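You operate a simulated robot arm through the tools that you are given. There is no shell and no other tool. Be economical: measure what you need, move in short steps, check, and stop when the job is done.

You are at the controls of a simulated robot arm. One attempt, no reset.

Task
Make room on the keyboard tray: blue lead away, keyboard slid toward the cabinet, mouse beside it.
Fine: the lead goes in the desk drawer by the cabinet; shut the drawer; the tray stays out.

Only the result counts: the job must be done as asked and must still hold three seconds after the hand-in. Knocking over, shifting, dropping, spilling or breaking anything else fails it.

Robot
A 7-joint arm with a two-finger parallel gripper, fixed in place. Base frame: the origin is at the foot of the arm, x ahead of it, y to its left, z up; the work surface is at about z = 0.632. Lengths are in m, angles in degrees, forces in N, time in s.
With the tool pointing down near the work surface it reaches from about 0.24 to 0.76 m from the base axis. Its first joint turns from -166.0 to 166.0 degrees. Payload 3.91 kg.
Tool frame: the origin (TCP) lies between the finger pads and is the grasp point; the fingertips stand 0.03 m ahead of it; z points along the fingers, y is the line along which they close. Largest opening 0.11 m; finger width 0.02, thickness 0.01; the body of the gripper, 0.048 by 0.112 m, starts 0.055 m behind the TCP.
Orientation is that of the tool frame in the base frame, as a unit quaternion [w, x, y, z]. With the fingers straight down and closing along the base's y, the tool's x points along the base's -x, its y along +y and its z along -z.

Tools
- The arm moves only by the tool apply_moves. Its argument "commands" is a list of rows, each an object of numbers (a shift or turn left out is 0, a gripper value left out holds the last): "dx", "dy", "dz": the shift along the tool's x, y, z in m; "ax", "ay", "az": the turn, a rotation vector about the tool's x, y, z in degrees. In form: [{"dx": .., "dy": .., "dz": .., "ax": .., "ay": .., "az": ..}, ...]. A call has 1 to 10 rows; each row shifts and turns the commanded pose from where the row before left it, along the tool's axes as they then stand. "claw" is the closure, from 0 (fully open) to 1 (shut), set as the call begins (left out, the last holds). A row lasts 0.2 s, in which the tool goes at most 0.05 m and 8.6 degrees; a call with a longer step from one row to the next is refused whole, and so is a gripper value outside its range. A pose out of reach is approached as far as the arm can. The call stops where the force on the tool passes 90 N (or 10 N more than at its start, if that is more) or the arm is blocked; 0.2 s more then pass. Each finger travels about 0.153 m/s and halts on what it meets, pressing with about 25 N; the grip force reading is that of the motor and also rises with nothing between the fingers. The clock runs only during rows and for 0.2 s after the last one: add rows that do not move to give the fingers time. The reply holds the time, the measured pose of the TCP, the force on the tool along the base axes, the opening and the grip force, in the units named above and with some noise.
- Cameras (640 x 400 px; columns grow to the right, rows downward): "scene" is fixed at [0.2137, -0.6534, 1.2109]; the picture's right is [0.99, -0.14, 0.00], its down [-0.06, -0.39, -0.92] and it looks along [0.13, 0.91, -0.40] (base axes); focal length 349 px, centre (320, 200). "wrist" rides on the gripper at [-0.036, 0, -0.057] in the tool frame; the picture's right is [0.00, -1.00, 0.00], its down [0.97, 0.00, -0.24] and it looks along [0.24, 0.00, 0.97] (tool axes); focal length 218 px, centre (320, 200). There is no depth. A picture from a camera that has moved, and an enlarged one, comes with that camera's place and axes in the base frame and with its lens. The place of the scene camera against the robot may be out by one fixed shift of up to 0.025 m in any direction.
- camera(camera): a new picture of that camera. The clock stands still meanwhile.
- lift_body(by): slides the trunk up (or, below 0, down) by that many m; the arm rides with it, the base frame stays. It gives what a move gives, with no picture.
- inspect(camera, box): a new picture of the part [left, top, right, bottom] of that camera's present view, enlarged. The clock stands still meanwhile.
- close_job(): hands the job in; it is judged then, once.

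Work in short steps. Places have to be worked out from the pictures, the camera data and where the tool is seen: move nearer, look again, correct. Check each grasp and each placing, and mend what went wrong. You have 120 turns and 84 pictures in all, those below and enlarged ones among them. Open the gripper and draw the arm clear of the work before you hand the job in, unless the task says otherwise; then end with one line.

The tools are called after "Call:" by a JSON object that holds its "api" and its "payload". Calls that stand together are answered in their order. apply_moves: Moves the arm, as the interface text tells. Its arguments: {"type":"object","properties":{"commands":{"type":"array","items":{"type":"object","properties":{"dx":{"type":"number"},"dy":{"type":"number"},"dz":{"type":"number"},"ax":{"type":"number"},"ay":{"type":"number"},"az":{"type":"number"}}}},"claw":{"type":"number"}},"required":["commands"]} The other tools are called the same way: lift_body (by) slides the trunk up or down; camera (camera) takes a picture; inspect (camera, box) takes an enlarged picture of a part of a camera's view; close_job () hands the job in.

At the start:

```text
time_s: 0.0
ee_pos: [0.4456, 0.1969, 1.0038]
tool_rot: [-0.001, 0.0, 1.0, 0.001]
force: [0.1, -0.3, -0.1]
opening: 0.1101
gripper_force: 0.0
trunk travel left (down, up): [-0.125, 0.485]
```

scene: 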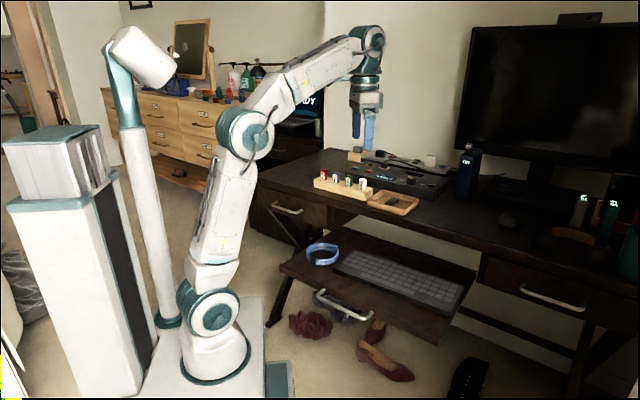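
wrist: 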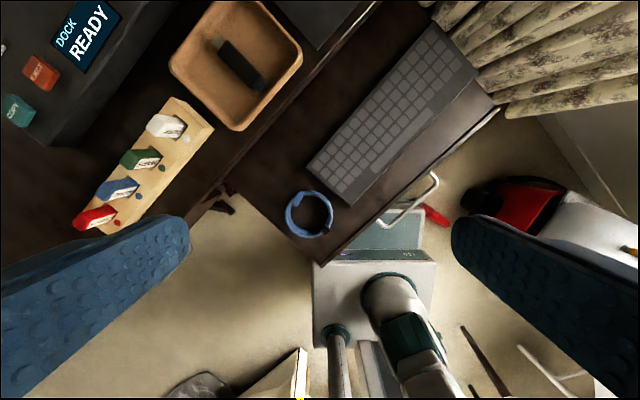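

The pictures show the tray out with keyboard and blue coil, a mouse on the desk, and drawers on both sides. I look closer at these parts first.

Call:
{"api": "inspect", "payload": {"camera": "scene", "box": [240, 130, 480, 280]}}

Call:
{"api": "inspect", "payload": {"camera": "scene", "box": [400, 150, 640, 300]}}

Call:
{"api": "inspect", "payload": {"camera": "scene", "box": [240, 220, 640, 400]}}

Call:
{"api": "inspect", "payload": {"camera": "wrist", "box": [200, 0, 520, 260]}}

```text
2.67 times, centred on (360, 205) of scene
camera zoom: at [0.2137, -0.6534, 1.2109], right [0.99, -0.14, 0.0], down [-0.06, -0.39, -0.92], along [0.13, 0.91, -0.4], focal length 931 px, centre (213, 187)
```

zoom: 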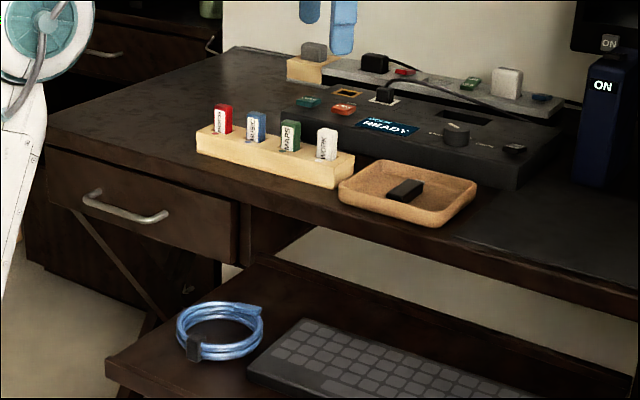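

```text
2.67 times, centred on (520, 225) of scene
camera zoom: at [0.2137, -0.6534, 1.2109], right [0.99, -0.14, 0.0], down [-0.06, -0.39, -0.92], along [0.13, 0.91, -0.4], focal length 931 px, centre (-213, 133)
```

zoom: 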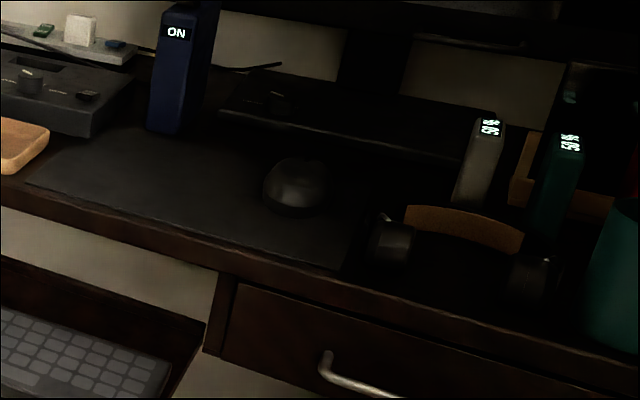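

```text
1.60 times, centred on (440, 310) of scene
camera zoom: at [0.2137, -0.6534, 1.2109], right [0.99, -0.14, 0.0], down [-0.06, -0.39, -0.92], along [0.13, 0.91, -0.4], focal length 559 px, centre (128, 24)
```

zoom: 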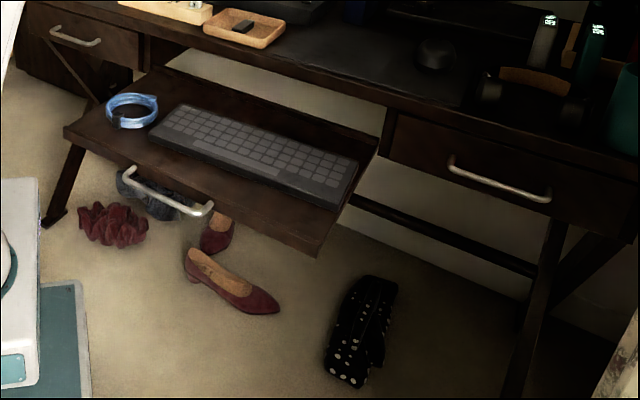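

```text
1.54 times, centred on (360, 130) of wrist
camera zoom: at [0.4813, 0.1966, 1.0613], right [0.0, -1.0, 0.0], down [-0.97, 0.0, 0.24], along [-0.24, 0.0, -0.97], focal length 336 px, centre (258, 308)
```

zoom: 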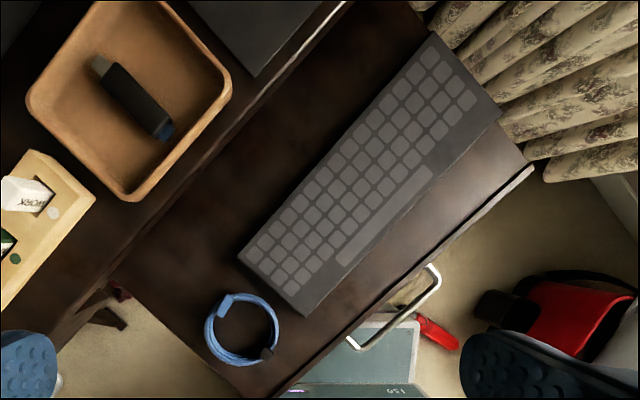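

The left drawer lies within reach, the mouse sits on the desk mat and is near the edge of reach. I need to find which side the "cabinet" is on, so I tilt the gripper up to look ahead.

Call:
{"api": "apply_moves", "payload": {"commands": [{"ay": -8}, {"ay": -8}, {"ay": -8}, {"ay": -8}, {"ay": -8}, {"ay": -8}, {"ay": -8}, {"ay": -8}]}}

Call:
{"api": "camera", "payload": {"camera": "wrist"}}

```text
time_s: 1.8
ee_pos: [0.4457, 0.198, 1.0029]
tool_rot: [0.531, 0.0, 0.847, -0.001]
force: [1.0, 0.8, 0.5]
opening: 0.11
gripper_force: 0.0
trunk travel left (down, up): [-0.125, 0.485]
```

```text
77 pictures are left
camera wrist: at [0.4098, 0.197, 1.0612], right [0.0, -1.0, 0.0], down [-0.64, 0.0, -0.77], along [0.77, 0.0, -0.64], focal length 218 px, centre (320, 200)
```

wrist: 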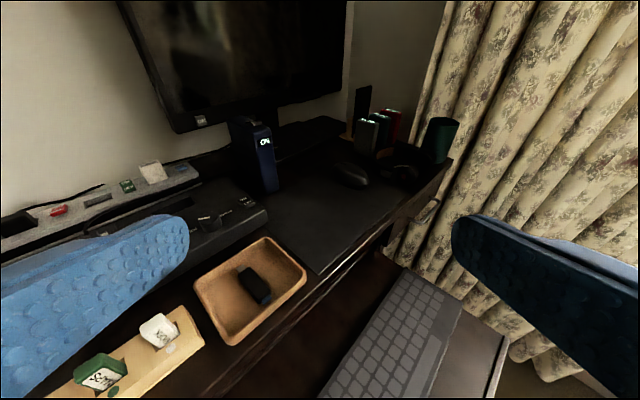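

The right side ends at a curtain, so the cabinet should be at the left. I pan left to confirm and to view the left drawer.

Call:
{"api": "apply_moves", "payload": {"commands": [{"ax": -7.2, "az": -3.5}, {"ax": -7.2, "az": -3.5}, {"ax": -7.2, "az": -3.5}, {"ax": -7.2, "az": -3.5}, {"ax": -7.2, "az": -3.5}, {"ax": -7.2, "az": -3.5}, {"ax": -7.2, "az": -3.5}, {"ax": -7.2, "az": -3.5}, {"ax": -7.2, "az": -3.5}]}}

Call:
{"api": "camera", "payload": {"camera": "wrist"}}

```text
time_s: 3.8
ee_pos: [0.4443, 0.1966, 1.0044]
tool_rot: [0.429, -0.499, 0.685, 0.312]
force: [-0.1, -0.2, 0.7]
opening: 0.11
gripper_force: 0.0
trunk travel left (down, up): [-0.125, 0.485]
```

```text
76 pictures are left
camera wrist: at [0.4342, 0.163, 1.0616], right [0.95, -0.31, 0.0], down [-0.2, -0.61, -0.77], along [0.23, 0.73, -0.64], focal length 218 px, centre (320, 200)
```

wrist: 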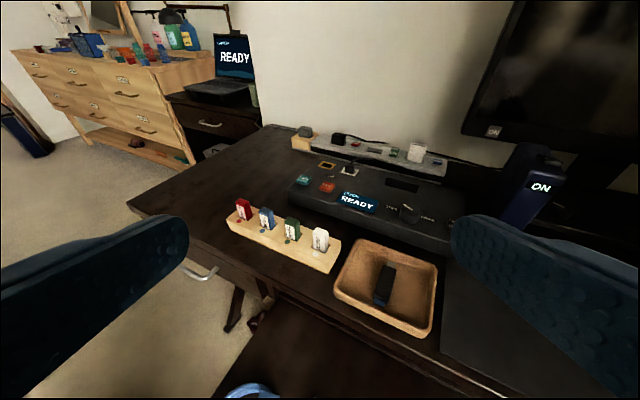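

Left of the desk stands a dark cabinet, and the right side only a curtain, so the left drawer is the one and the keyboard slides left. I move to look at that drawer front.

Call:
{"api": "apply_moves", "payload": {"commands": [{"dx": 0.0025, "dy": 0.037, "dz": 0.01}, {"dx": 0.0025, "dy": 0.037, "dz": 0.01}, {"dx": 0.0025, "dy": 0.037, "dz": 0.01}, {"dx": 0.0025, "dy": 0.037, "dz": 0.01}, {"dx": 0.0025, "dy": 0.037, "dz": 0.01}, {"dx": 0.0025, "dy": 0.037, "dz": 0.01}, {"dx": 0.0025, "dy": 0.037, "dz": 0.01}, {"dx": 0.0025, "dy": 0.037, "dz": 0.01}]}}

Call:
{"api": "apply_moves", "payload": {"commands": [{"ax": 7.2, "az": 3.5}, {"ax": 7.2, "az": 3.5}, {"ax": 7.2, "az": 3.5}, {"ay": 6.3}, {"ay": 6.3}, {"ay": 6.3}]}}

Call:
{"api": "camera", "payload": {"camera": "wrist"}}

```text
time_s: 5.6
ee_pos: [0.1843, 0.3466, 0.9492]
tool_rot: [0.428, -0.499, 0.686, 0.313]
force: [0.5, 0.0, 0.2]
opening: 0.1099
gripper_force: 0.2
trunk travel left (down, up): [-0.125, 0.485]
```

```text
time_s: 6.3
ee_pos: [0.1313, 0.3717, 0.9328]
tool_rot: [0.4, -0.461, 0.73, 0.306]
force: [-0.4, -0.4, 0.7]
opening: 0.1098
gripper_force: 0.0
trunk travel left (down, up): [-0.125, 0.485]
stopped in row 3: the arm was blocked; the commanded pose is now the measured one
```

```text
75 pictures are left
camera wrist: at [0.1235, 0.341, 0.9917], right [0.92, -0.39, -0.08], down [-0.32, -0.61, -0.72], along [0.23, 0.69, -0.69], focal length 218 px, centre (320, 200)
```

wrist: 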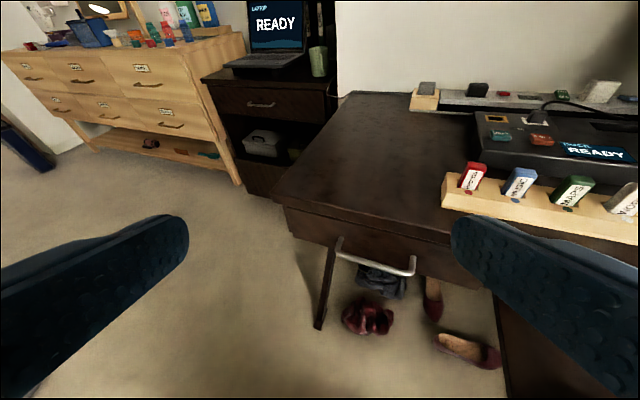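

The left drawer handle is visible; triangulating with the scene picture puts its bar centre near (0.257, 0.490, 0.684). The arm folded too tightly here, so I go outward, then roll the tool for a steeper approach with the fingers closing across the bar.

Call:
{"api": "apply_moves", "payload": {"commands": [{"dx": 0.005, "dy": -0.0117, "dz": 0.025}, {"dx": 0.005, "dy": -0.0117, "dz": 0.025}, {"dx": 0.005, "dy": -0.0117, "dz": 0.025}, {"dx": 0.005, "dy": -0.0117, "dz": 0.025}]}}

Call:
{"api": "apply_moves", "payload": {"commands": [{"ax": -0.55, "ay": 3.2, "az": -7.82}, {"ax": -0.55, "ay": 3.2, "az": -7.82}, {"ax": -0.55, "ay": 3.2, "az": -7.82}, {"ax": -0.55, "ay": 3.2, "az": -7.82}, {"ax": -0.55, "ay": 3.2, "az": -7.82}, {"ax": -0.55, "ay": 3.2, "az": -7.82}, {"ax": -0.55, "ay": 3.2, "az": -7.82}, {"ax": -0.55, "ay": 3.2, "az": -7.82}, {"ax": -0.55, "ay": 3.2, "az": -7.82}, {"ax": -0.55, "ay": 3.2, "az": -7.82}]}}

Call:
{"api": "camera", "payload": {"camera": "wrist"}}

```text
time_s: 7.3
ee_pos: [0.1991, 0.4265, 0.8653]
tool_rot: [0.402, -0.459, 0.731, 0.303]
force: [0.5, -0.1, -0.3]
opening: 0.1099
gripper_force: 0.0
trunk travel left (down, up): [-0.125, 0.485]
```

```text
time_s: 9.5
ee_pos: [0.2011, 0.4273, 0.8626]
tool_rot: [-0.279, 0.89, -0.344, 0.111]
force: [0.0, 0.8, 0.3]
opening: 0.1102
gripper_force: 0.1
trunk travel left (down, up): [-0.125, 0.485]
```

```text
74 pictures are left
camera wrist: at [0.1525, 0.4274, 0.9094], right [0.55, 0.61, 0.57], down [0.62, -0.75, 0.2], along [0.56, 0.25, -0.79], focal length 218 px, centre (320, 200)
```

wrist: 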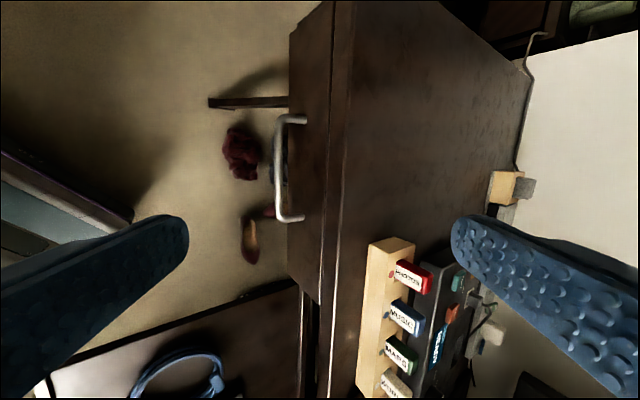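

The pose was reached well. I enlarge the handle to measure the bar and the gap behind it.

Call:
{"api": "inspect", "payload": {"camera": "wrist", "box": [200, 60, 400, 260]}}

Call:
{"api": "inspect", "payload": {"camera": "scene", "box": [240, 180, 340, 250]}}

```text
2.00 times, centred on (300, 160) of wrist
camera zoom: at [0.1525, 0.4274, 0.9094], right [0.55, 0.61, 0.57], down [0.62, -0.75, 0.2], along [0.56, 0.25, -0.79], focal length 436 px, centre (360, 280)
```

zoom: 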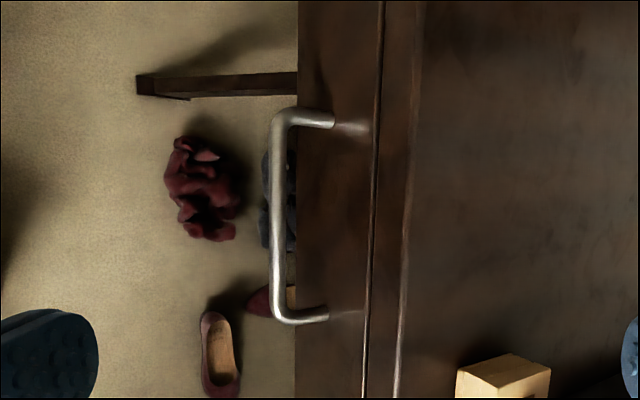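

```text
5.71 times, centred on (290, 215) of scene
camera zoom: at [0.2137, -0.6534, 1.2109], right [0.99, -0.14, 0.0], down [-0.06, -0.39, -0.92], along [0.13, 0.91, -0.4], focal length 1995 px, centre (491, 114)
```

zoom: 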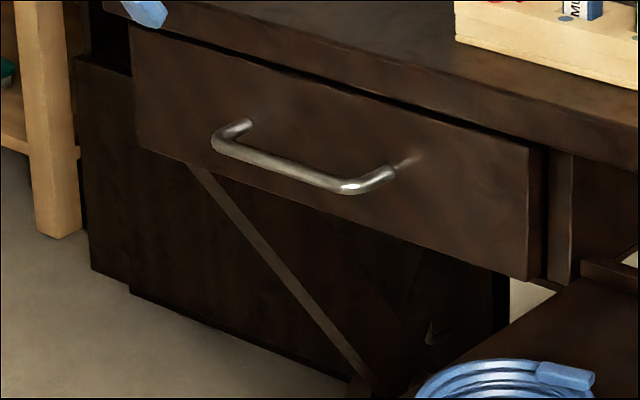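

Bar centre estimate is now (0.243, 0.490, 0.677) with about 0.03 m gap behind it. I narrow the fingers to about 0.036 m and go to a pre-grasp 0.06 m short of it.

Call:
{"api": "apply_moves", "payload": {"commands": [{"dx": -0.0026, "dy": 0.0129, "dz": 0.0307}, {"dx": -0.0026, "dy": 0.0129, "dz": 0.0307}, {"dx": -0.0026, "dy": 0.0129, "dz": 0.0307}, {"dx": -0.0026, "dy": 0.0129, "dz": 0.0307}], "claw": 0.67}}

Call:
{"api": "camera", "payload": {"camera": "wrist"}}

Call:
{"api": "inspect", "payload": {"camera": "scene", "box": [220, 140, 360, 240]}}

```text
time_s: 10.5
ee_pos: [0.2143, 0.4532, 0.7344]
tool_rot: [-0.28, 0.889, -0.345, 0.11]
force: [0.1, 0.6, 0.6]
opening: 0.0365
gripper_force: 0.0
trunk travel left (down, up): [-0.125, 0.485]
```

```text
71 pictures are left
camera wrist: at [0.1644, 0.453, 0.7813], right [0.55, 0.61, 0.57], down [0.62, -0.76, 0.2], along [0.56, 0.25, -0.79], focal length 218 px, centre (320, 200)
```

wrist: 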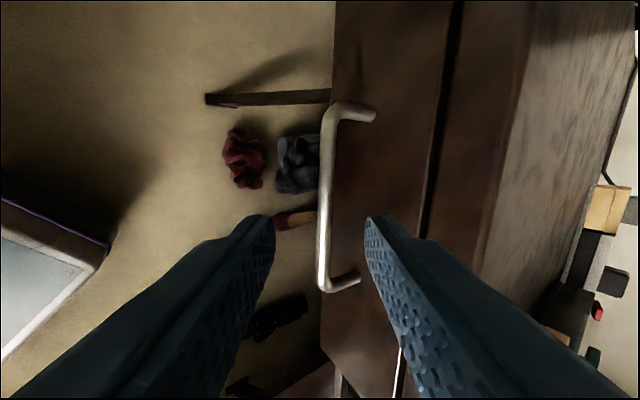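

```text
4.00 times, centred on (290, 190) of scene
camera zoom: at [0.2137, -0.6534, 1.2109], right [0.99, -0.14, 0.0], down [-0.06, -0.39, -0.92], along [0.13, 0.91, -0.4], focal length 1397 px, centre (440, 240)
```

zoom: 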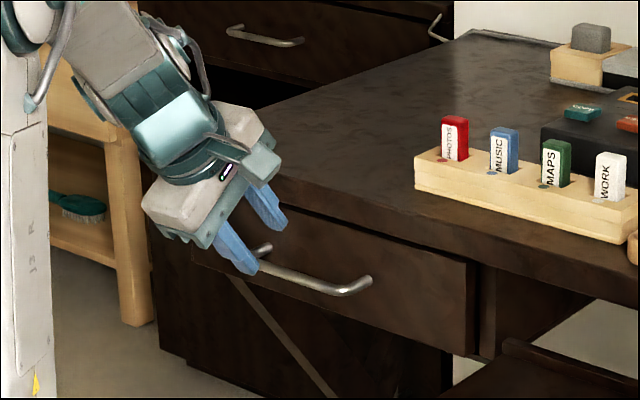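

The bar reads again at (0.240, 0.489, 0.677), lined up between the fingers. I advance 0.06 m along the tool.

Call:
{"api": "apply_moves", "payload": {"commands": [{"dz": 0.02, "dx": -0.002}, {"dz": 0.02}, {"dz": 0.02}]}}

Call:
{"api": "camera", "payload": {"camera": "wrist"}}

Call:
{"api": "inspect", "payload": {"camera": "scene", "box": [220, 140, 360, 240]}}

```text
time_s: 11.3
ee_pos: [0.2354, 0.4801, 0.6843]
tool_rot: [-0.279, 0.889, -0.345, 0.111]
force: [-0.4, 0.1, 0.2]
opening: 0.0363
gripper_force: 0.0
trunk travel left (down, up): [-0.125, 0.485]
```

```text
69 pictures are left
camera wrist: at [0.1869, 0.48, 0.732], right [0.55, 0.61, 0.57], down [0.62, -0.76, 0.2], along [0.56, 0.25, -0.79], focal length 218 px, centre (320, 200)
```

wrist: 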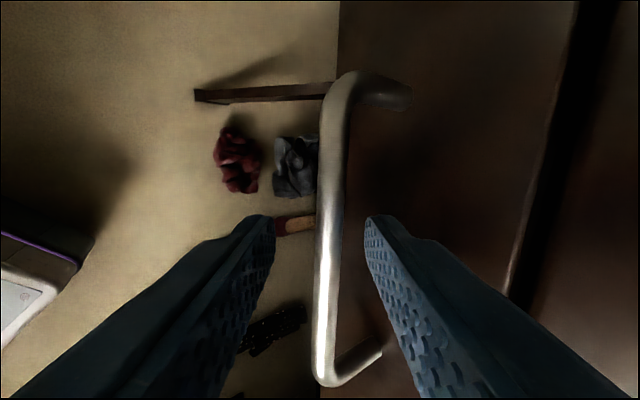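

```text
4.00 times, centred on (290, 190) of scene
camera zoom: at [0.2137, -0.6534, 1.2109], right [0.99, -0.14, 0.0], down [-0.06, -0.39, -0.92], along [0.13, 0.91, -0.4], focal length 1397 px, centre (440, 240)
```

zoom: 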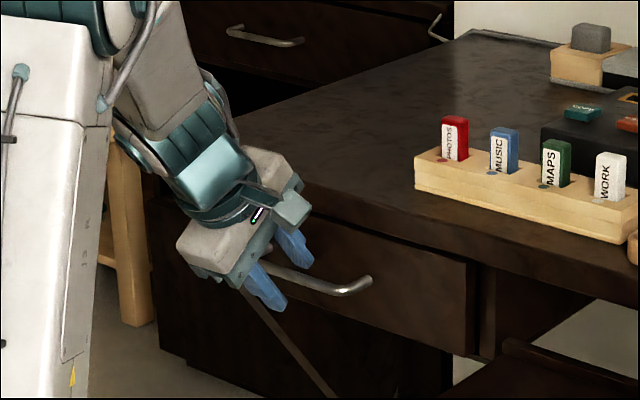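

The bar stands between the fingers with clearance on both sides. I close on it.

Call:
{"api": "apply_moves", "payload": {"commands": [{}, {}, {}], "claw": 1.0}}

```text
time_s: 12.1
ee_pos: [0.2356, 0.4798, 0.6865]
tool_rot: [-0.281, 0.889, -0.344, 0.11]
force: [1.1, 3.1, 11.4]
opening: 0.0104
gripper_force: 45.2
trunk travel left (down, up): [-0.125, 0.485]
```

Gripped with a 10 mm opening, i.e. the bar is held. I pull the drawer out 0.04 m along −v.

Call:
{"api": "apply_moves", "payload": {"commands": [{"dy": 0.0123, "dz": -0.0086}, {"dy": 0.0123, "dz": -0.0086}, {"dy": 0.0123, "dz": -0.0086}]}}

Call:
{"api": "inspect", "payload": {"camera": "scene", "box": [220, 140, 360, 240]}}

```text
time_s: 12.9
ee_pos: [0.2039, 0.4482, 0.6861]
tool_rot: [-0.281, 0.889, -0.344, 0.111]
force: [-2.8, 2.6, 23.1]
opening: 0.0101
gripper_force: 44.7
trunk travel left (down, up): [-0.125, 0.485]
```

```text
4.00 times, centred on (290, 190) of scene
camera zoom: at [0.2137, -0.6534, 1.2109], right [0.99, -0.14, 0.0], down [-0.06, -0.39, -0.92], along [0.13, 0.91, -0.4], focal length 1397 px, centre (440, 240)
```

zoom: 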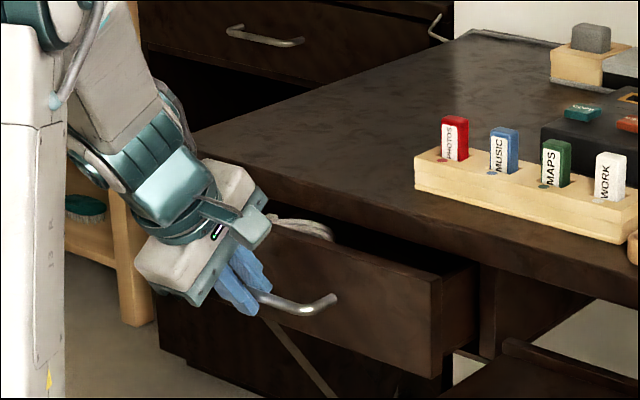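

The drawer slides out freely. I pull 0.10 m more.

Call:
{"api": "apply_moves", "payload": {"commands": [{"dx": -0.0008, "dy": 0.0205, "dz": -0.0143}, {"dx": -0.0008, "dy": 0.0205, "dz": -0.0143}, {"dx": -0.0008, "dy": 0.0205, "dz": -0.0143}, {"dx": -0.0008, "dy": 0.0205, "dz": -0.0143}]}}

Call:
{"api": "camera", "payload": {"camera": "scene"}}

```text
time_s: 13.9
ee_pos: [0.1329, 0.3763, 0.6858]
tool_rot: [-0.282, 0.889, -0.343, 0.111]
force: [-8.0, 7.8, 28.8]
opening: 0.0099
gripper_force: 45.4
trunk travel left (down, up): [-0.125, 0.485]
```

```text
66 pictures are left
```

scene: 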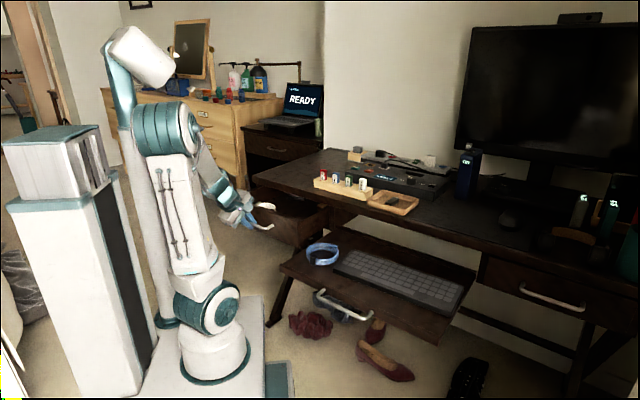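

The drawer is out about 0.146 m along the (0.707, 0.707) direction, so the desk yaw is −45°. I release the bar and back off.

Call:
{"api": "apply_moves", "payload": {"commands": [{}, {}], "claw": 0.7}}

Call:
{"api": "apply_moves", "payload": {"commands": [{"dz": -0.02}, {"dz": -0.02}, {"dz": -0.02}, {"dz": -0.02}, {"dz": -0.02}, {"dz": -0.02}, {"dz": -0.02}]}}

Call:
{"api": "camera", "payload": {"camera": "wrist"}}

```text
time_s: 14.5
ee_pos: [0.1337, 0.376, 0.6832]
tool_rot: [-0.279, 0.89, -0.344, 0.111]
force: [0.3, 0.2, 0.0]
opening: 0.0328
gripper_force: 0.1
trunk travel left (down, up): [-0.125, 0.485]
```

```text
time_s: 16.1
ee_pos: [0.0789, 0.3177, 0.799]
tool_rot: [-0.279, 0.89, -0.344, 0.111]
force: [-0.1, 0.2, -0.5]
opening: 0.0329
gripper_force: 0.0
trunk travel left (down, up): [-0.125, 0.485]
```

```text
65 pictures are left
camera wrist: at [0.0305, 0.3173, 0.8455], right [0.55, 0.61, 0.57], down [0.62, -0.76, 0.2], along [0.56, 0.25, -0.79], focal length 218 px, centre (320, 200)
```

wrist: 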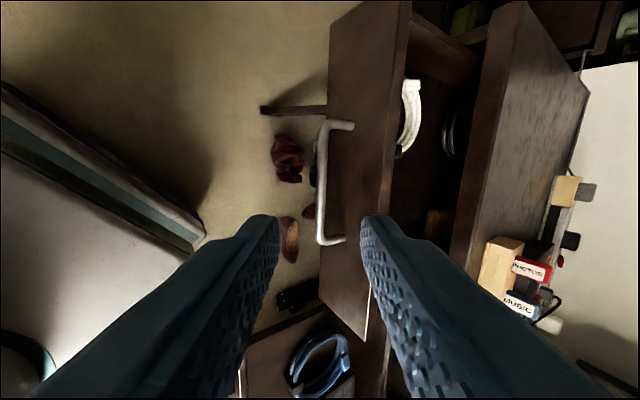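

The drawer holds a white coil at the left and something at the back. I rise and turn the tool straight down (closing along the desk length) to see inside from above.

Call:
{"api": "apply_moves", "payload": {"commands": [{"dx": 0.001, "dy": -0.0385, "dz": -0.0138}, {"dx": 0.001, "dy": -0.0385, "dz": -0.0138}, {"dx": 0.001, "dy": -0.0385, "dz": -0.0138}, {"dx": 0.001, "dy": -0.0385, "dz": -0.0138}, {"dx": 0.001, "dy": -0.0385, "dz": -0.0138}, {"dx": 0.001, "dy": -0.0385, "dz": -0.0138}]}}

Call:
{"api": "apply_moves", "payload": {"commands": [{"ax": -2.24, "ay": 2.36, "az": 7.48}, {"ax": -2.24, "ay": 2.36, "az": 7.48}, {"ax": -2.24, "ay": 2.36, "az": 7.48}, {"ax": -2.24, "ay": 2.36, "az": 7.48}, {"ax": -2.24, "ay": 2.36, "az": 7.48}, {"ax": -2.24, "ay": 2.36, "az": 7.48}]}}

Call:
{"api": "apply_moves", "payload": {"commands": [{"ax": -2.24, "ay": 2.36, "az": 7.48}, {"ax": -2.24, "ay": 2.36, "az": 7.48}, {"ax": -2.24, "ay": 2.36, "az": 7.48}, {"ax": -2.24, "ay": 2.36, "az": 7.48}, {"ax": -2.24, "ay": 2.36, "az": 7.48}, {"ax": -2.24, "ay": 2.36, "az": 7.48}], "claw": 0.3}}

Call:
{"api": "camera", "payload": {"camera": "wrist"}}

```text
time_s: 17.5
ee_pos: [0.1795, 0.4192, 1.0001]
tool_rot: [-0.279, 0.89, -0.344, 0.111]
force: [-0.6, -0.9, -0.1]
opening: 0.0327
gripper_force: 0.0
trunk travel left (down, up): [-0.125, 0.485]
```

```text
time_s: 18.9
ee_pos: [0.1792, 0.4175, 1.0003]
tool_rot: [0.154, -0.696, 0.698, -0.061]
force: [-1.2, -0.1, -0.2]
opening: 0.0327
gripper_force: 0.1
trunk travel left (down, up): [-0.125, 0.485]
```

```text
time_s: 20.3
ee_pos: [0.1793, 0.4177, 0.999]
tool_rot: [0.001, -0.379, 0.925, -0.002]
force: [0.6, 0.3, 0.3]
opening: 0.0771
gripper_force: 0.1
trunk travel left (down, up): [-0.125, 0.485]
```

```text
64 pictures are left
camera wrist: at [0.2045, 0.4434, 1.0555], right [0.7, -0.71, 0.0], down [-0.69, -0.68, 0.24], along [-0.17, -0.17, -0.97], focal length 218 px, centre (320, 200)
```

wrist: 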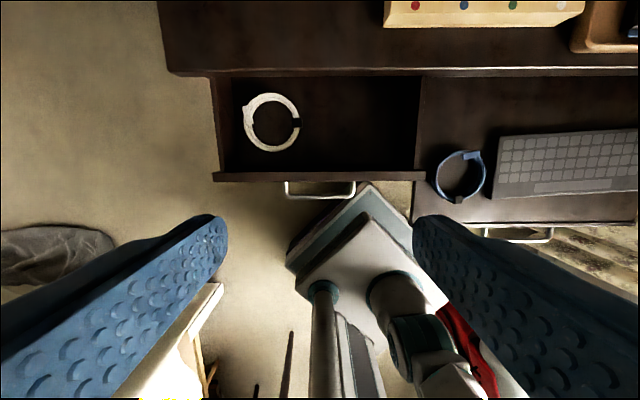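

The view is now square to the desk: the drawer's right half is free, the blue ring centre reads near u=0.095, v=0.405 (base ≈ (0.354, 0.219)). I go above its left side to look closer.

Call:
{"api": "apply_moves", "payload": {"commands": [{"dx": 0.0021, "dy": -0.0276, "dz": 0.0225}, {"dx": 0.0021, "dy": -0.0276, "dz": 0.0225}, {"dx": 0.0021, "dy": -0.0276, "dz": 0.0225}, {"dx": 0.0021, "dy": -0.0276, "dz": 0.0225}, {"dx": 0.0021, "dy": -0.0276, "dz": 0.0225}, {"dx": 0.0021, "dy": -0.0276, "dz": 0.0225}, {"dx": 0.0021, "dy": -0.0276, "dz": 0.0225}, {"dx": 0.0021, "dy": -0.0276, "dz": 0.0225}], "claw": 0.55}}

Call:
{"api": "camera", "payload": {"camera": "wrist"}}

Call:
{"api": "inspect", "payload": {"camera": "scene", "box": [270, 180, 390, 280]}}

```text
time_s: 22.1
ee_pos: [0.3242, 0.2477, 0.8149]
tool_rot: [0.001, -0.38, 0.925, -0.003]
force: [-0.2, -0.4, -0.7]
opening: 0.0496
gripper_force: 0.1
trunk travel left (down, up): [-0.125, 0.485]
```

```text
63 pictures are left
camera wrist: at [0.3495, 0.272, 0.8727], right [0.7, -0.71, 0.01], down [-0.69, -0.68, 0.24], along [-0.17, -0.17, -0.97], focal length 218 px, centre (320, 200)
```

wrist: 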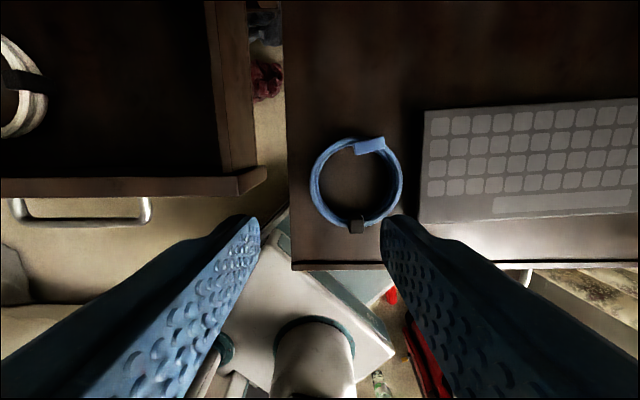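

```text
4.00 times, centred on (330, 230) of scene
camera zoom: at [0.2137, -0.6534, 1.2109], right [0.99, -0.14, 0.0], down [-0.06, -0.39, -0.92], along [0.13, 0.91, -0.4], focal length 1397 px, centre (280, 80)
```

zoom: 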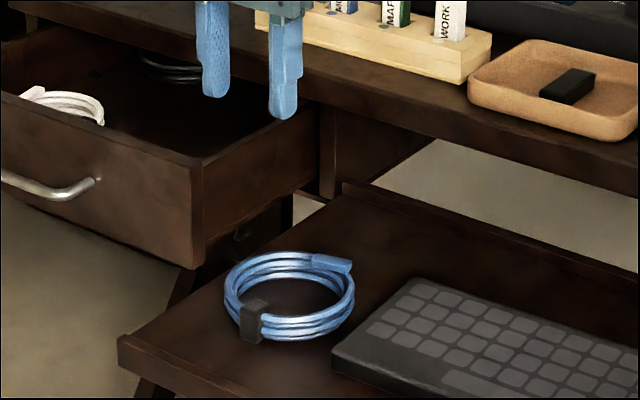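

The ring's left side reads at u≈0.0495, v≈0.402, stack height about 0.025 m. I descend over it with the fingers straddling the side.

Call:
{"api": "apply_moves", "payload": {"commands": [{"dx": 0.002, "dy": 0.0046, "dz": 0.03}, {"dz": 0.03}, {"dz": 0.03}, {"dz": 0.02}]}}

Call:
{"api": "camera", "payload": {"camera": "wrist"}}

Call:
{"api": "inspect", "payload": {"camera": "scene", "box": [270, 180, 390, 280]}}

```text
time_s: 23.1
ee_pos: [0.3195, 0.2512, 0.7077]
tool_rot: [0.001, -0.379, 0.925, -0.002]
force: [0.1, 0.6, -0.2]
opening: 0.0495
gripper_force: 0.0
trunk travel left (down, up): [-0.125, 0.485]
```

```text
61 pictures are left
camera wrist: at [0.3451, 0.2764, 0.7648], right [0.7, -0.71, 0.01], down [-0.69, -0.68, 0.24], along [-0.17, -0.17, -0.97], focal length 218 px, centre (320, 200)
```

wrist: 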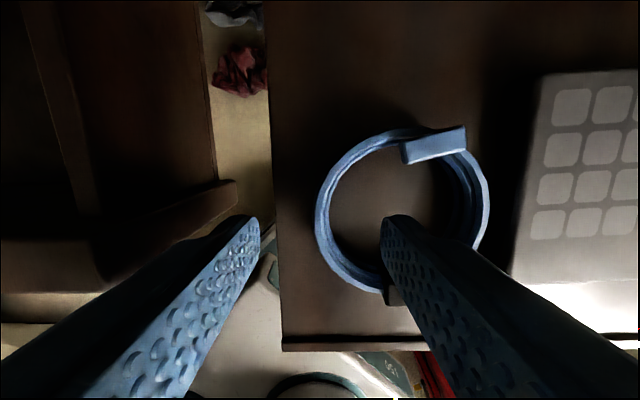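

```text
4.00 times, centred on (330, 230) of scene
camera zoom: at [0.2137, -0.6534, 1.2109], right [0.99, -0.14, 0.0], down [-0.06, -0.39, -0.92], along [0.13, 0.91, -0.4], focal length 1397 px, centre (280, 80)
```

zoom: 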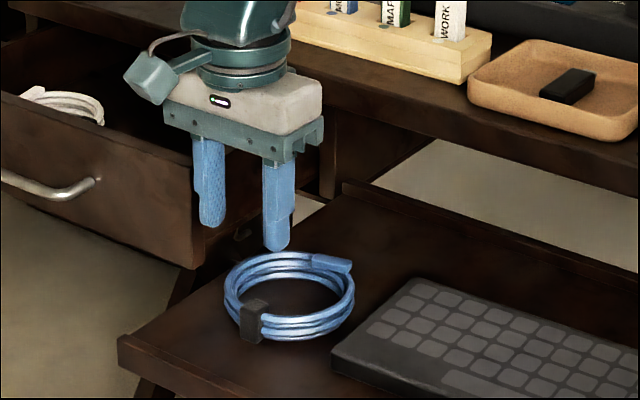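

The left side of the ring is centred between the fingers. I descend 0.037 m and close.

Call:
{"api": "apply_moves", "payload": {"commands": [{"dz": 0.02}, {"dz": 0.017}]}}

Call:
{"api": "apply_moves", "payload": {"commands": [{}, {}, {}], "claw": 1.0}}

Call:
{"api": "camera", "payload": {"camera": "wrist"}}

```text
time_s: 23.7
ee_pos: [0.3214, 0.247, 0.6712]
tool_rot: [0.001, -0.381, 0.925, -0.002]
force: [-0.8, -0.3, 0.6]
opening: 0.0495
gripper_force: 0.1
trunk travel left (down, up): [-0.125, 0.485]
```

```text
time_s: 24.5
ee_pos: [0.3214, 0.2482, 0.6709]
tool_rot: [0.001, -0.38, 0.925, -0.002]
force: [0.0, -0.8, 0.1]
opening: 0.0103
gripper_force: 25.3
trunk travel left (down, up): [-0.125, 0.485]
```

```text
59 pictures are left
camera wrist: at [0.3471, 0.2743, 0.7287], right [0.7, -0.71, 0.01], down [-0.69, -0.68, 0.24], along [-0.17, -0.17, -0.97], focal length 218 px, centre (320, 200)
```

wrist: 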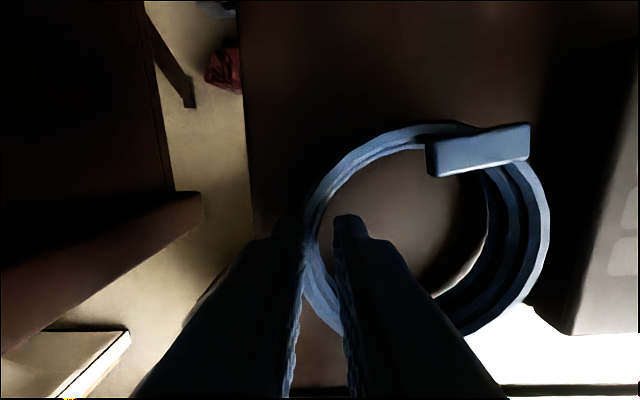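

Gripped (10 mm). I lift 0.15 m and check the hold.

Call:
{"api": "apply_moves", "payload": {"commands": [{"dz": -0.02}, {"dz": -0.03}, {"dz": -0.03}, {"dz": -0.03}, {"dz": -0.03}, {"dz": -0.03}]}}

Call:
{"api": "camera", "payload": {"camera": "scene"}}

```text
time_s: 25.9
ee_pos: [0.3188, 0.2466, 0.8439]
tool_rot: [0.001, -0.38, 0.925, -0.002]
force: [-0.1, 0.9, -0.6]
opening: 0.0104
gripper_force: 25.0
trunk travel left (down, up): [-0.125, 0.485]
```

```text
58 pictures are left
```

scene: 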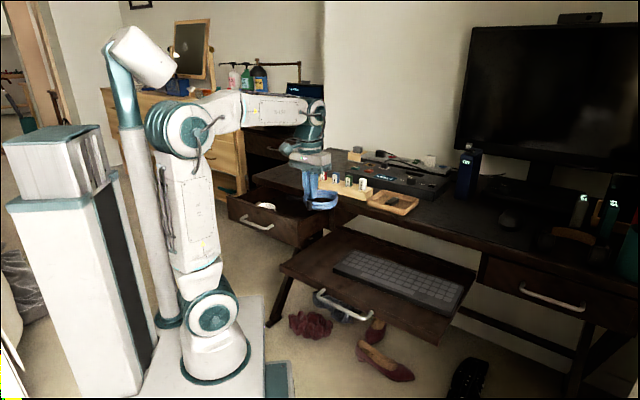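

The ring is held level. I carry it over the free right half of the drawer.

Call:
{"api": "apply_moves", "payload": {"commands": [{"dx": -0.0133, "dy": 0.0323}, {"dx": -0.0133, "dy": 0.0323}, {"dx": -0.0133, "dy": 0.0323}, {"dx": -0.0133, "dy": 0.0323}, {"dx": -0.0133, "dy": 0.0323}, {"dx": -0.0133, "dy": 0.0323}]}}

Call:
{"api": "camera", "payload": {"camera": "wrist"}}

Call:
{"api": "inspect", "payload": {"camera": "scene", "box": [210, 130, 350, 250]}}

```text
time_s: 27.3
ee_pos: [0.2391, 0.448, 0.8392]
tool_rot: [0.001, -0.38, 0.925, -0.002]
force: [-0.6, -0.2, -0.7]
opening: 0.0104
gripper_force: 24.7
trunk travel left (down, up): [-0.125, 0.485]
```

```text
57 pictures are left
camera wrist: at [0.2641, 0.4732, 0.8958], right [0.7, -0.71, 0.01], down [-0.69, -0.68, 0.24], along [-0.17, -0.17, -0.97], focal length 218 px, centre (320, 200)
```

wrist: 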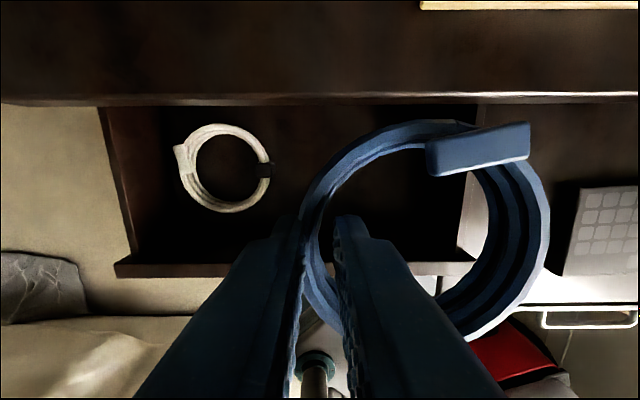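

```text
3.33 times, centred on (280, 190) of scene
camera zoom: at [0.2137, -0.6534, 1.2109], right [0.99, -0.14, 0.0], down [-0.06, -0.39, -0.92], along [0.13, 0.91, -0.4], focal length 1164 px, centre (453, 233)
```

zoom: 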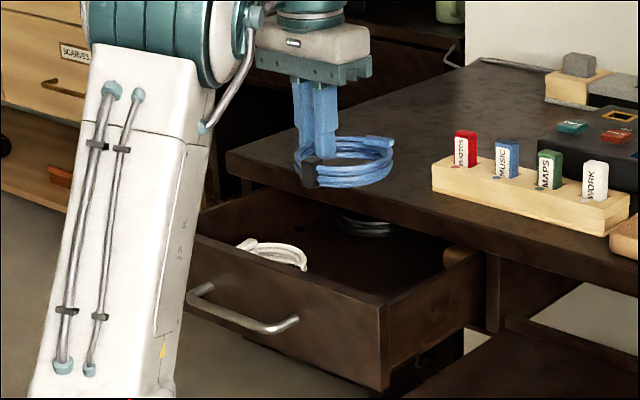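

The ring hangs inside the drawer opening with margins around. I nudge it slightly left and lower it 0.124 m.

Call:
{"api": "apply_moves", "payload": {"commands": [{"dy": 0.01, "dx": 0.002, "dz": 0.025}, {"dz": 0.025}, {"dz": 0.025}, {"dz": 0.025}, {"dz": 0.024}]}}

Call:
{"api": "camera", "payload": {"camera": "wrist"}}

Call:
{"api": "inspect", "payload": {"camera": "scene", "box": [210, 130, 350, 250]}}

```text
time_s: 28.5
ee_pos: [0.2291, 0.4482, 0.7162]
tool_rot: [0.002, -0.38, 0.925, -0.002]
force: [-0.6, -0.1, 0.0]
opening: 0.0103
gripper_force: 25.0
trunk travel left (down, up): [-0.125, 0.485]
```

```text
55 pictures are left
camera wrist: at [0.2552, 0.4739, 0.7732], right [0.7, -0.71, 0.0], down [-0.69, -0.68, 0.24], along [-0.17, -0.17, -0.97], focal length 218 px, centre (320, 200)
```

wrist: 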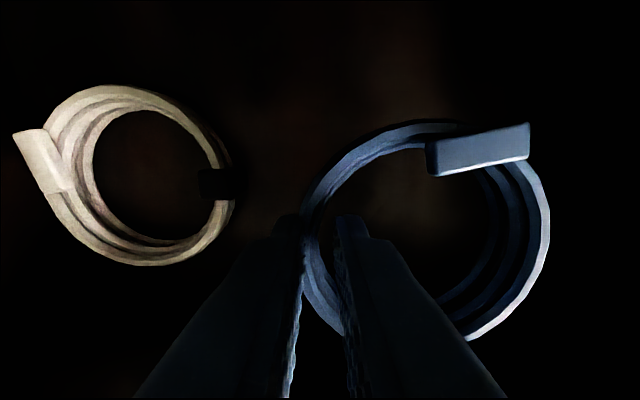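

```text
3.33 times, centred on (280, 190) of scene
camera zoom: at [0.2137, -0.6534, 1.2109], right [0.99, -0.14, 0.0], down [-0.06, -0.39, -0.92], along [0.13, 0.91, -0.4], focal length 1164 px, centre (453, 233)
```

zoom: 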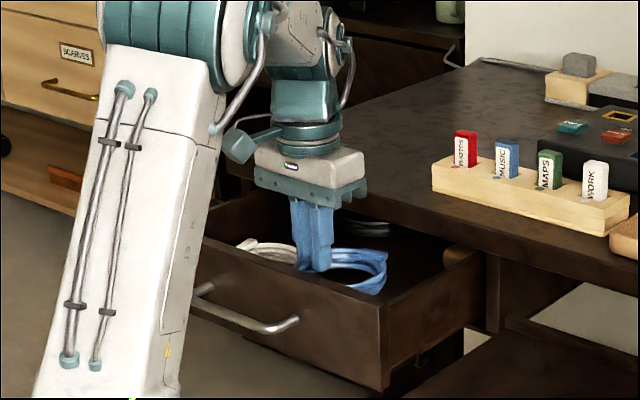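

The ring is inside the drawer and clear of the white coil. I lower a further 0.02 m and release.

Call:
{"api": "apply_moves", "payload": {"commands": [{"dz": 0.01}, {"dz": 0.01}]}}

Call:
{"api": "apply_moves", "payload": {"commands": [{}, {}], "claw": 0.72}}

Call:
{"api": "apply_moves", "payload": {"commands": [{"dz": -0.02}, {"dz": -0.03}, {"dz": -0.03}, {"dz": -0.03}, {"dz": -0.03}, {"dz": -0.03}]}}

Call:
{"api": "camera", "payload": {"camera": "wrist"}}

```text
time_s: 29.1
ee_pos: [0.2302, 0.4483, 0.6971]
tool_rot: [0.001, -0.38, 0.925, -0.003]
force: [0.3, 0.9, -0.9]
opening: 0.0103
gripper_force: 24.7
trunk travel left (down, up): [-0.125, 0.485]
```

```text
time_s: 29.7
ee_pos: [0.2304, 0.4496, 0.6986]
tool_rot: [0.001, -0.379, 0.925, -0.003]
force: [0.9, -0.1, 0.1]
opening: 0.0311
gripper_force: 0.1
trunk travel left (down, up): [-0.125, 0.485]
```

```text
time_s: 31.1
ee_pos: [0.2315, 0.4513, 0.8667]
tool_rot: [0.001, -0.38, 0.925, -0.002]
force: [0.2, 0.2, -0.3]
opening: 0.0311
gripper_force: 0.0
trunk travel left (down, up): [-0.125, 0.485]
```

```text
53 pictures are left
camera wrist: at [0.2572, 0.4768, 0.9248], right [0.7, -0.71, 0.01], down [-0.69, -0.68, 0.24], along [-0.17, -0.17, -0.97], focal length 218 px, centre (320, 200)
```

wrist: 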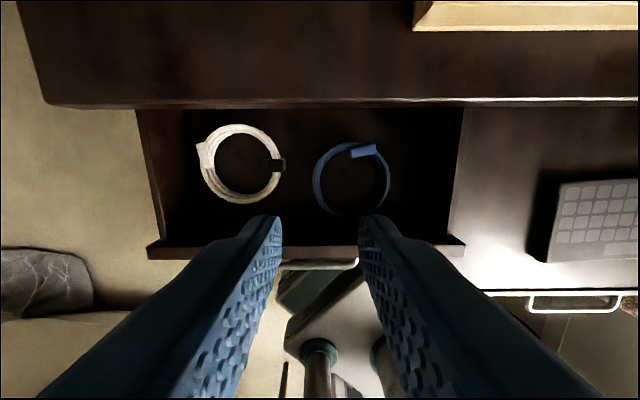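

The blue lead lies in the drawer beside the white coil. Now I back off in front, close the fingers and tilt 30° to push the drawer front above its handle.

Call:
{"api": "apply_moves", "payload": {"commands": [{"dx": 0.0316, "dy": 0.003}, {"dx": 0.0316, "dy": 0.003}, {"dx": 0.0316, "dy": 0.003}, {"dx": 0.0316, "dy": 0.003}, {"dx": 0.0316, "dy": 0.003}, {"ay": -7.5}, {"ay": -7.5}, {"ay": -7.5}, {"ay": -7.5}], "claw": 1.0}}

Call:
{"api": "camera", "payload": {"camera": "wrist"}}

```text
time_s: 33.1
ee_pos: [0.1054, 0.3518, 0.8673]
tool_rot: [0.238, -0.372, 0.892, 0.098]
force: [0.8, 0.3, 0.2]
opening: 0.0001
gripper_force: 25.2
trunk travel left (down, up): [-0.125, 0.485]
```

```text
52 pictures are left
camera wrist: at [0.1078, 0.3552, 0.9341], right [0.71, -0.7, 0.0], down [-0.68, -0.68, -0.27], along [0.19, 0.19, -0.96], focal length 218 px, centre (320, 200)
```

wrist: 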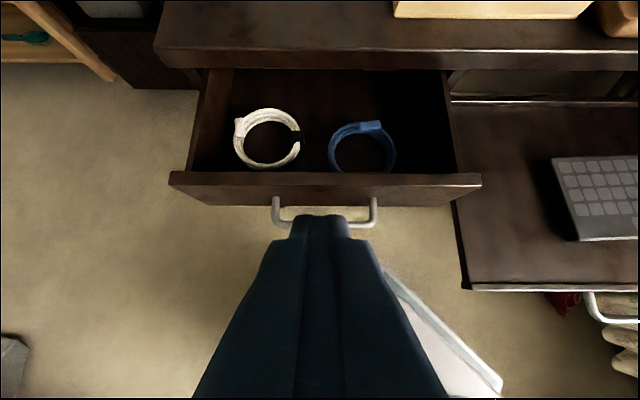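

The fingers are in front of the handle as planned. I descend to TCP z≈0.728, tip at about 0.70.

Call:
{"api": "apply_moves", "payload": {"commands": [{"dz": 0.03, "dx": 0.0174}, {"dz": 0.03, "dx": 0.0174}, {"dz": 0.03, "dx": 0.0174}, {"dz": 0.03, "dx": 0.0174}]}}

Call:
{"api": "apply_moves", "payload": {"commands": [{"dz": 0.01, "dx": -0.0173}, {"dz": 0.01, "dx": -0.0173}]}}

Call:
{"api": "camera", "payload": {"camera": "wrist"}}

Call:
{"api": "inspect", "payload": {"camera": "scene", "box": [190, 130, 350, 260]}}

```text
time_s: 34.1
ee_pos: [0.1007, 0.3535, 0.723]
tool_rot: [0.224, -0.381, 0.892, 0.097]
force: [0.9, -0.6, 0.4]
opening: 0.0
gripper_force: 25.3
trunk travel left (down, up): [-0.125, 0.485]
```

```text
time_s: 34.7
ee_pos: [0.1367, 0.3768, 0.728]
tool_rot: [0.243, -0.367, 0.893, 0.095]
force: [-0.2, 0.0, -0.4]
opening: 0.0004
gripper_force: 25.0
trunk travel left (down, up): [-0.125, 0.485]
```

```text
51 pictures are left
camera wrist: at [0.1379, 0.3788, 0.796], right [0.7, -0.71, 0.01], down [-0.68, -0.67, -0.28], along [0.2, 0.19, -0.96], focal length 218 px, centre (320, 200)
```

wrist: 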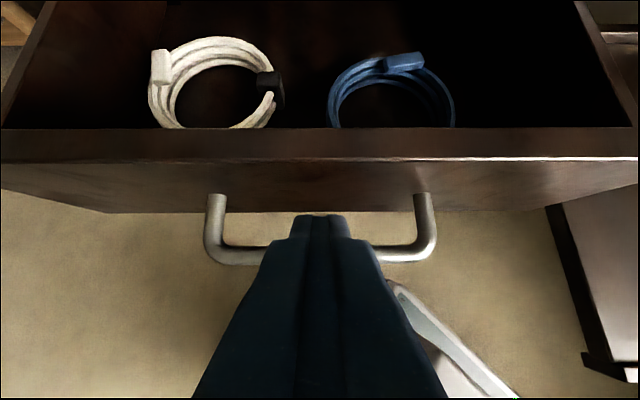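

```text
3.08 times, centred on (270, 195) of scene
camera zoom: at [0.2137, -0.6534, 1.2109], right [0.99, -0.14, 0.0], down [-0.06, -0.39, -0.92], along [0.13, 0.91, -0.4], focal length 1074 px, centre (474, 215)
```

zoom: 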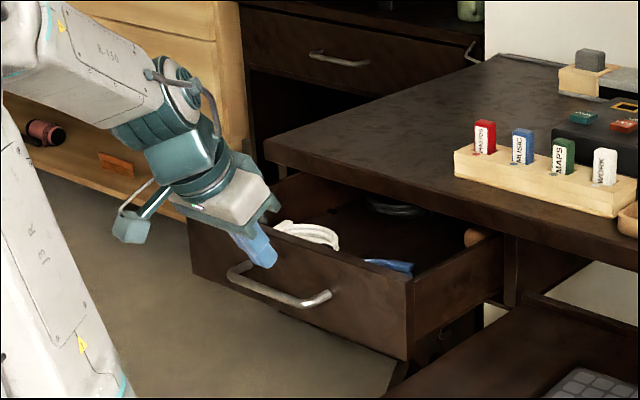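

The tip is just before the drawer face, above the handle. I push slowly inward 0.15 m.

Call:
{"api": "apply_moves", "payload": {"commands": [{"dz": 0.0075, "dx": -0.013}, {"dz": 0.0075, "dx": -0.013}, {"dz": 0.0075, "dx": -0.013}, {"dz": 0.0075, "dx": -0.013}, {"dz": 0.0075, "dx": -0.013}, {"dz": 0.0075, "dx": -0.013}, {"dz": 0.0075, "dx": -0.013}, {"dz": 0.0075, "dx": -0.013}, {"dz": 0.0075, "dx": -0.013}, {"dz": 0.0075, "dx": -0.013}]}}

Call:
{"api": "inspect", "payload": {"camera": "scene", "box": [190, 130, 350, 260]}}

Call:
{"api": "camera", "payload": {"camera": "wrist"}}

```text
time_s: 36.9
ee_pos: [0.244, 0.4819, 0.7266]
tool_rot: [0.241, -0.367, 0.893, 0.096]
force: [0.4, 0.2, 0.7]
opening: 0.0
gripper_force: 24.8
trunk travel left (down, up): [-0.125, 0.485]
```

```text
3.08 times, centred on (270, 195) of scene
camera zoom: at [0.2137, -0.6534, 1.2109], right [0.99, -0.14, 0.0], down [-0.06, -0.39, -0.92], along [0.13, 0.91, -0.4], focal length 1074 px, centre (474, 215)
```

zoom: 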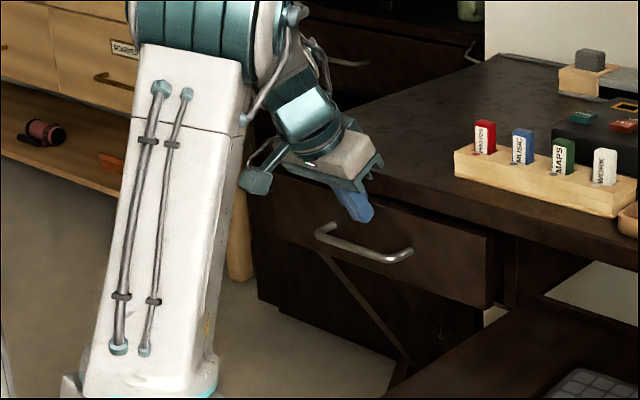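

```text
48 pictures are left
camera wrist: at [0.2449, 0.4851, 0.7947], right [0.7, -0.71, 0.01], down [-0.68, -0.68, -0.28], along [0.2, 0.19, -0.96], focal length 218 px, centre (320, 200)
```

wrist: 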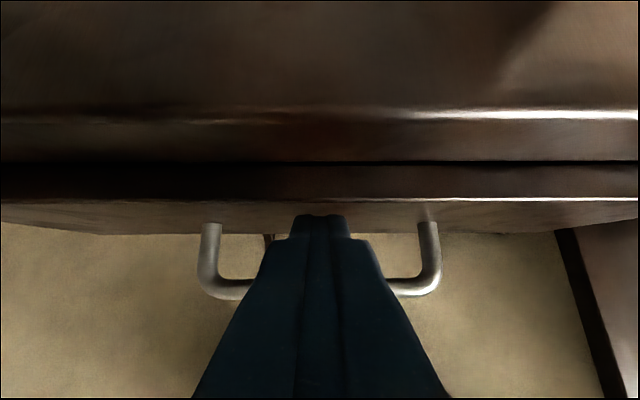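

Nearly shut, no resistance yet. I keep pushing until it stops.

Call:
{"api": "apply_moves", "payload": {"commands": [{"dz": 0.004, "dx": -0.0069}, {"dz": 0.004, "dx": -0.0069}, {"dz": 0.004, "dx": -0.0069}, {"dz": 0.003, "dx": -0.0052}]}}

Call:
{"api": "camera", "payload": {"camera": "wrist"}}

```text
time_s: 37.9
ee_pos: [0.2533, 0.4948, 0.7262]
tool_rot: [0.232, -0.37, 0.895, 0.089]
force: [-28.0, -30.5, 14.1]
opening: 0.0001
gripper_force: 24.9
trunk travel left (down, up): [-0.125, 0.485]
stopped in row 4: the force on the tool passed its limit (the readings are from after the stop); the commanded pose is now the measured one
```

```text
47 pictures are left
camera wrist: at [0.2557, 0.4984, 0.793], right [0.7, -0.71, 0.01], down [-0.68, -0.68, -0.26], along [0.19, 0.17, -0.97], focal length 218 px, centre (320, 200)
```

wrist: 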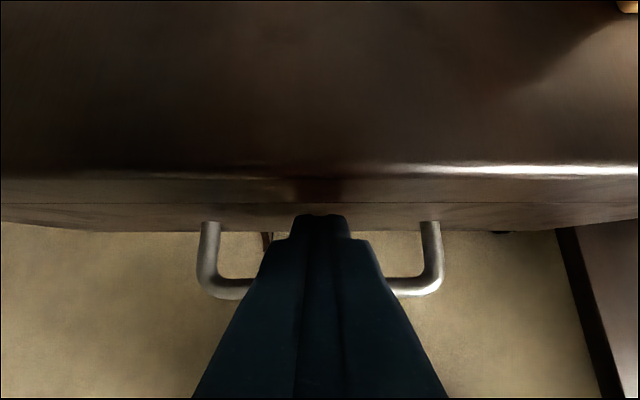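

The drawer hit its stop and is flush. I back off, rise and return the tool to straight down.

Call:
{"api": "apply_moves", "payload": {"commands": [{"dz": -0.015, "dx": 0.026}, {"dz": -0.015, "dx": 0.026}, {"dz": -0.015, "dx": 0.026}, {"dz": -0.026, "dx": -0.015}, {"dz": -0.026, "dx": -0.015}, {"dz": -0.026, "dx": -0.015}, {"dz": -0.026, "dx": -0.015}, {"dz": -0.026, "dx": -0.015}]}}

Call:
{"api": "apply_moves", "payload": {"commands": [{"ay": 7.4}, {"ay": 7.4}, {"ay": 7.4}, {"ay": 7.4}]}}

Call:
{"api": "camera", "payload": {"camera": "wrist"}}

Call:
{"api": "inspect", "payload": {"camera": "scene", "box": [190, 130, 350, 260]}}

```text
time_s: 39.6
ee_pos: [0.1998, 0.4375, 0.8762]
tool_rot: [0.233, -0.368, 0.896, 0.087]
force: [0.7, -0.7, 1.0]
opening: 0.0001
gripper_force: 25.1
trunk travel left (down, up): [-0.125, 0.485]
```

```text
time_s: 40.6
ee_pos: [0.1949, 0.4375, 0.8764]
tool_rot: [-0.005, -0.379, 0.926, -0.008]
force: [0.1, -1.2, -0.2]
opening: 0.0
gripper_force: 25.5
trunk travel left (down, up): [-0.125, 0.485]
```

```text
46 pictures are left
camera wrist: at [0.2211, 0.464, 0.9325], right [0.7, -0.71, 0.01], down [-0.69, -0.68, 0.25], along [-0.17, -0.19, -0.97], focal length 218 px, centre (320, 200)
```

wrist: 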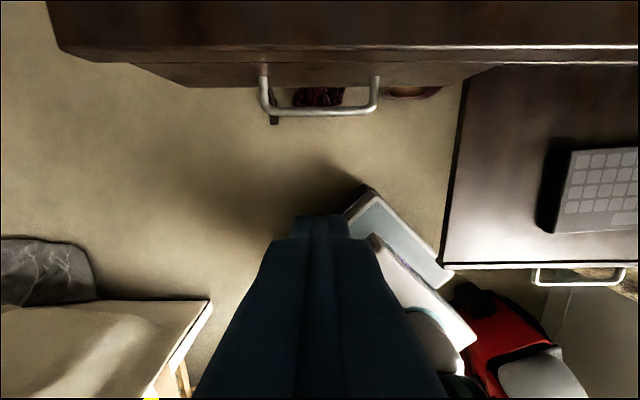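

```text
3.08 times, centred on (270, 195) of scene
camera zoom: at [0.2137, -0.6534, 1.2109], right [0.99, -0.14, 0.0], down [-0.06, -0.39, -0.92], along [0.13, 0.91, -0.4], focal length 1074 px, centre (474, 215)
```

zoom: 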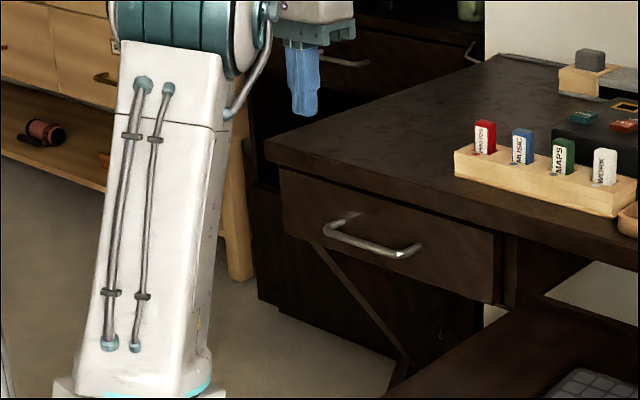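

Drawer is shut. Now I move over the keyboard to measure it and the tray edges.

Call:
{"api": "apply_moves", "payload": {"commands": [{"dy": -0.047, "dz": -0.008}, {"dy": -0.047, "dz": -0.008}, {"dy": -0.047, "dz": -0.008}, {"dy": -0.047, "dz": -0.008}, {"dy": -0.047, "dz": -0.008}, {"dy": -0.047, "dz": -0.008}, {"dy": -0.047, "dz": -0.008}, {"dy": -0.047, "dz": -0.008}, {"dy": -0.047, "dz": -0.008}]}}

Call:
{"api": "camera", "payload": {"camera": "wrist"}}

```text
time_s: 42.6
ee_pos: [0.4907, 0.1386, 0.9524]
tool_rot: [-0.004, -0.379, 0.925, -0.009]
force: [0.5, 0.5, 0.1]
opening: 0.0001
gripper_force: 24.9
trunk travel left (down, up): [-0.125, 0.485]
```

```text
44 pictures are left
camera wrist: at [0.5163, 0.1647, 1.0094], right [0.7, -0.71, 0.01], down [-0.69, -0.68, 0.25], along [-0.17, -0.19, -0.97], focal length 218 px, centre (320, 200)
```

wrist: 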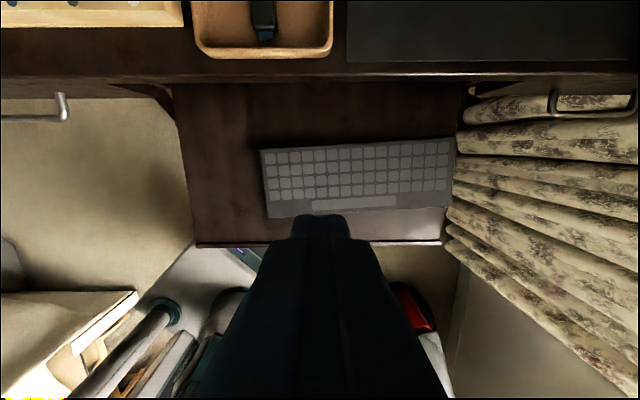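

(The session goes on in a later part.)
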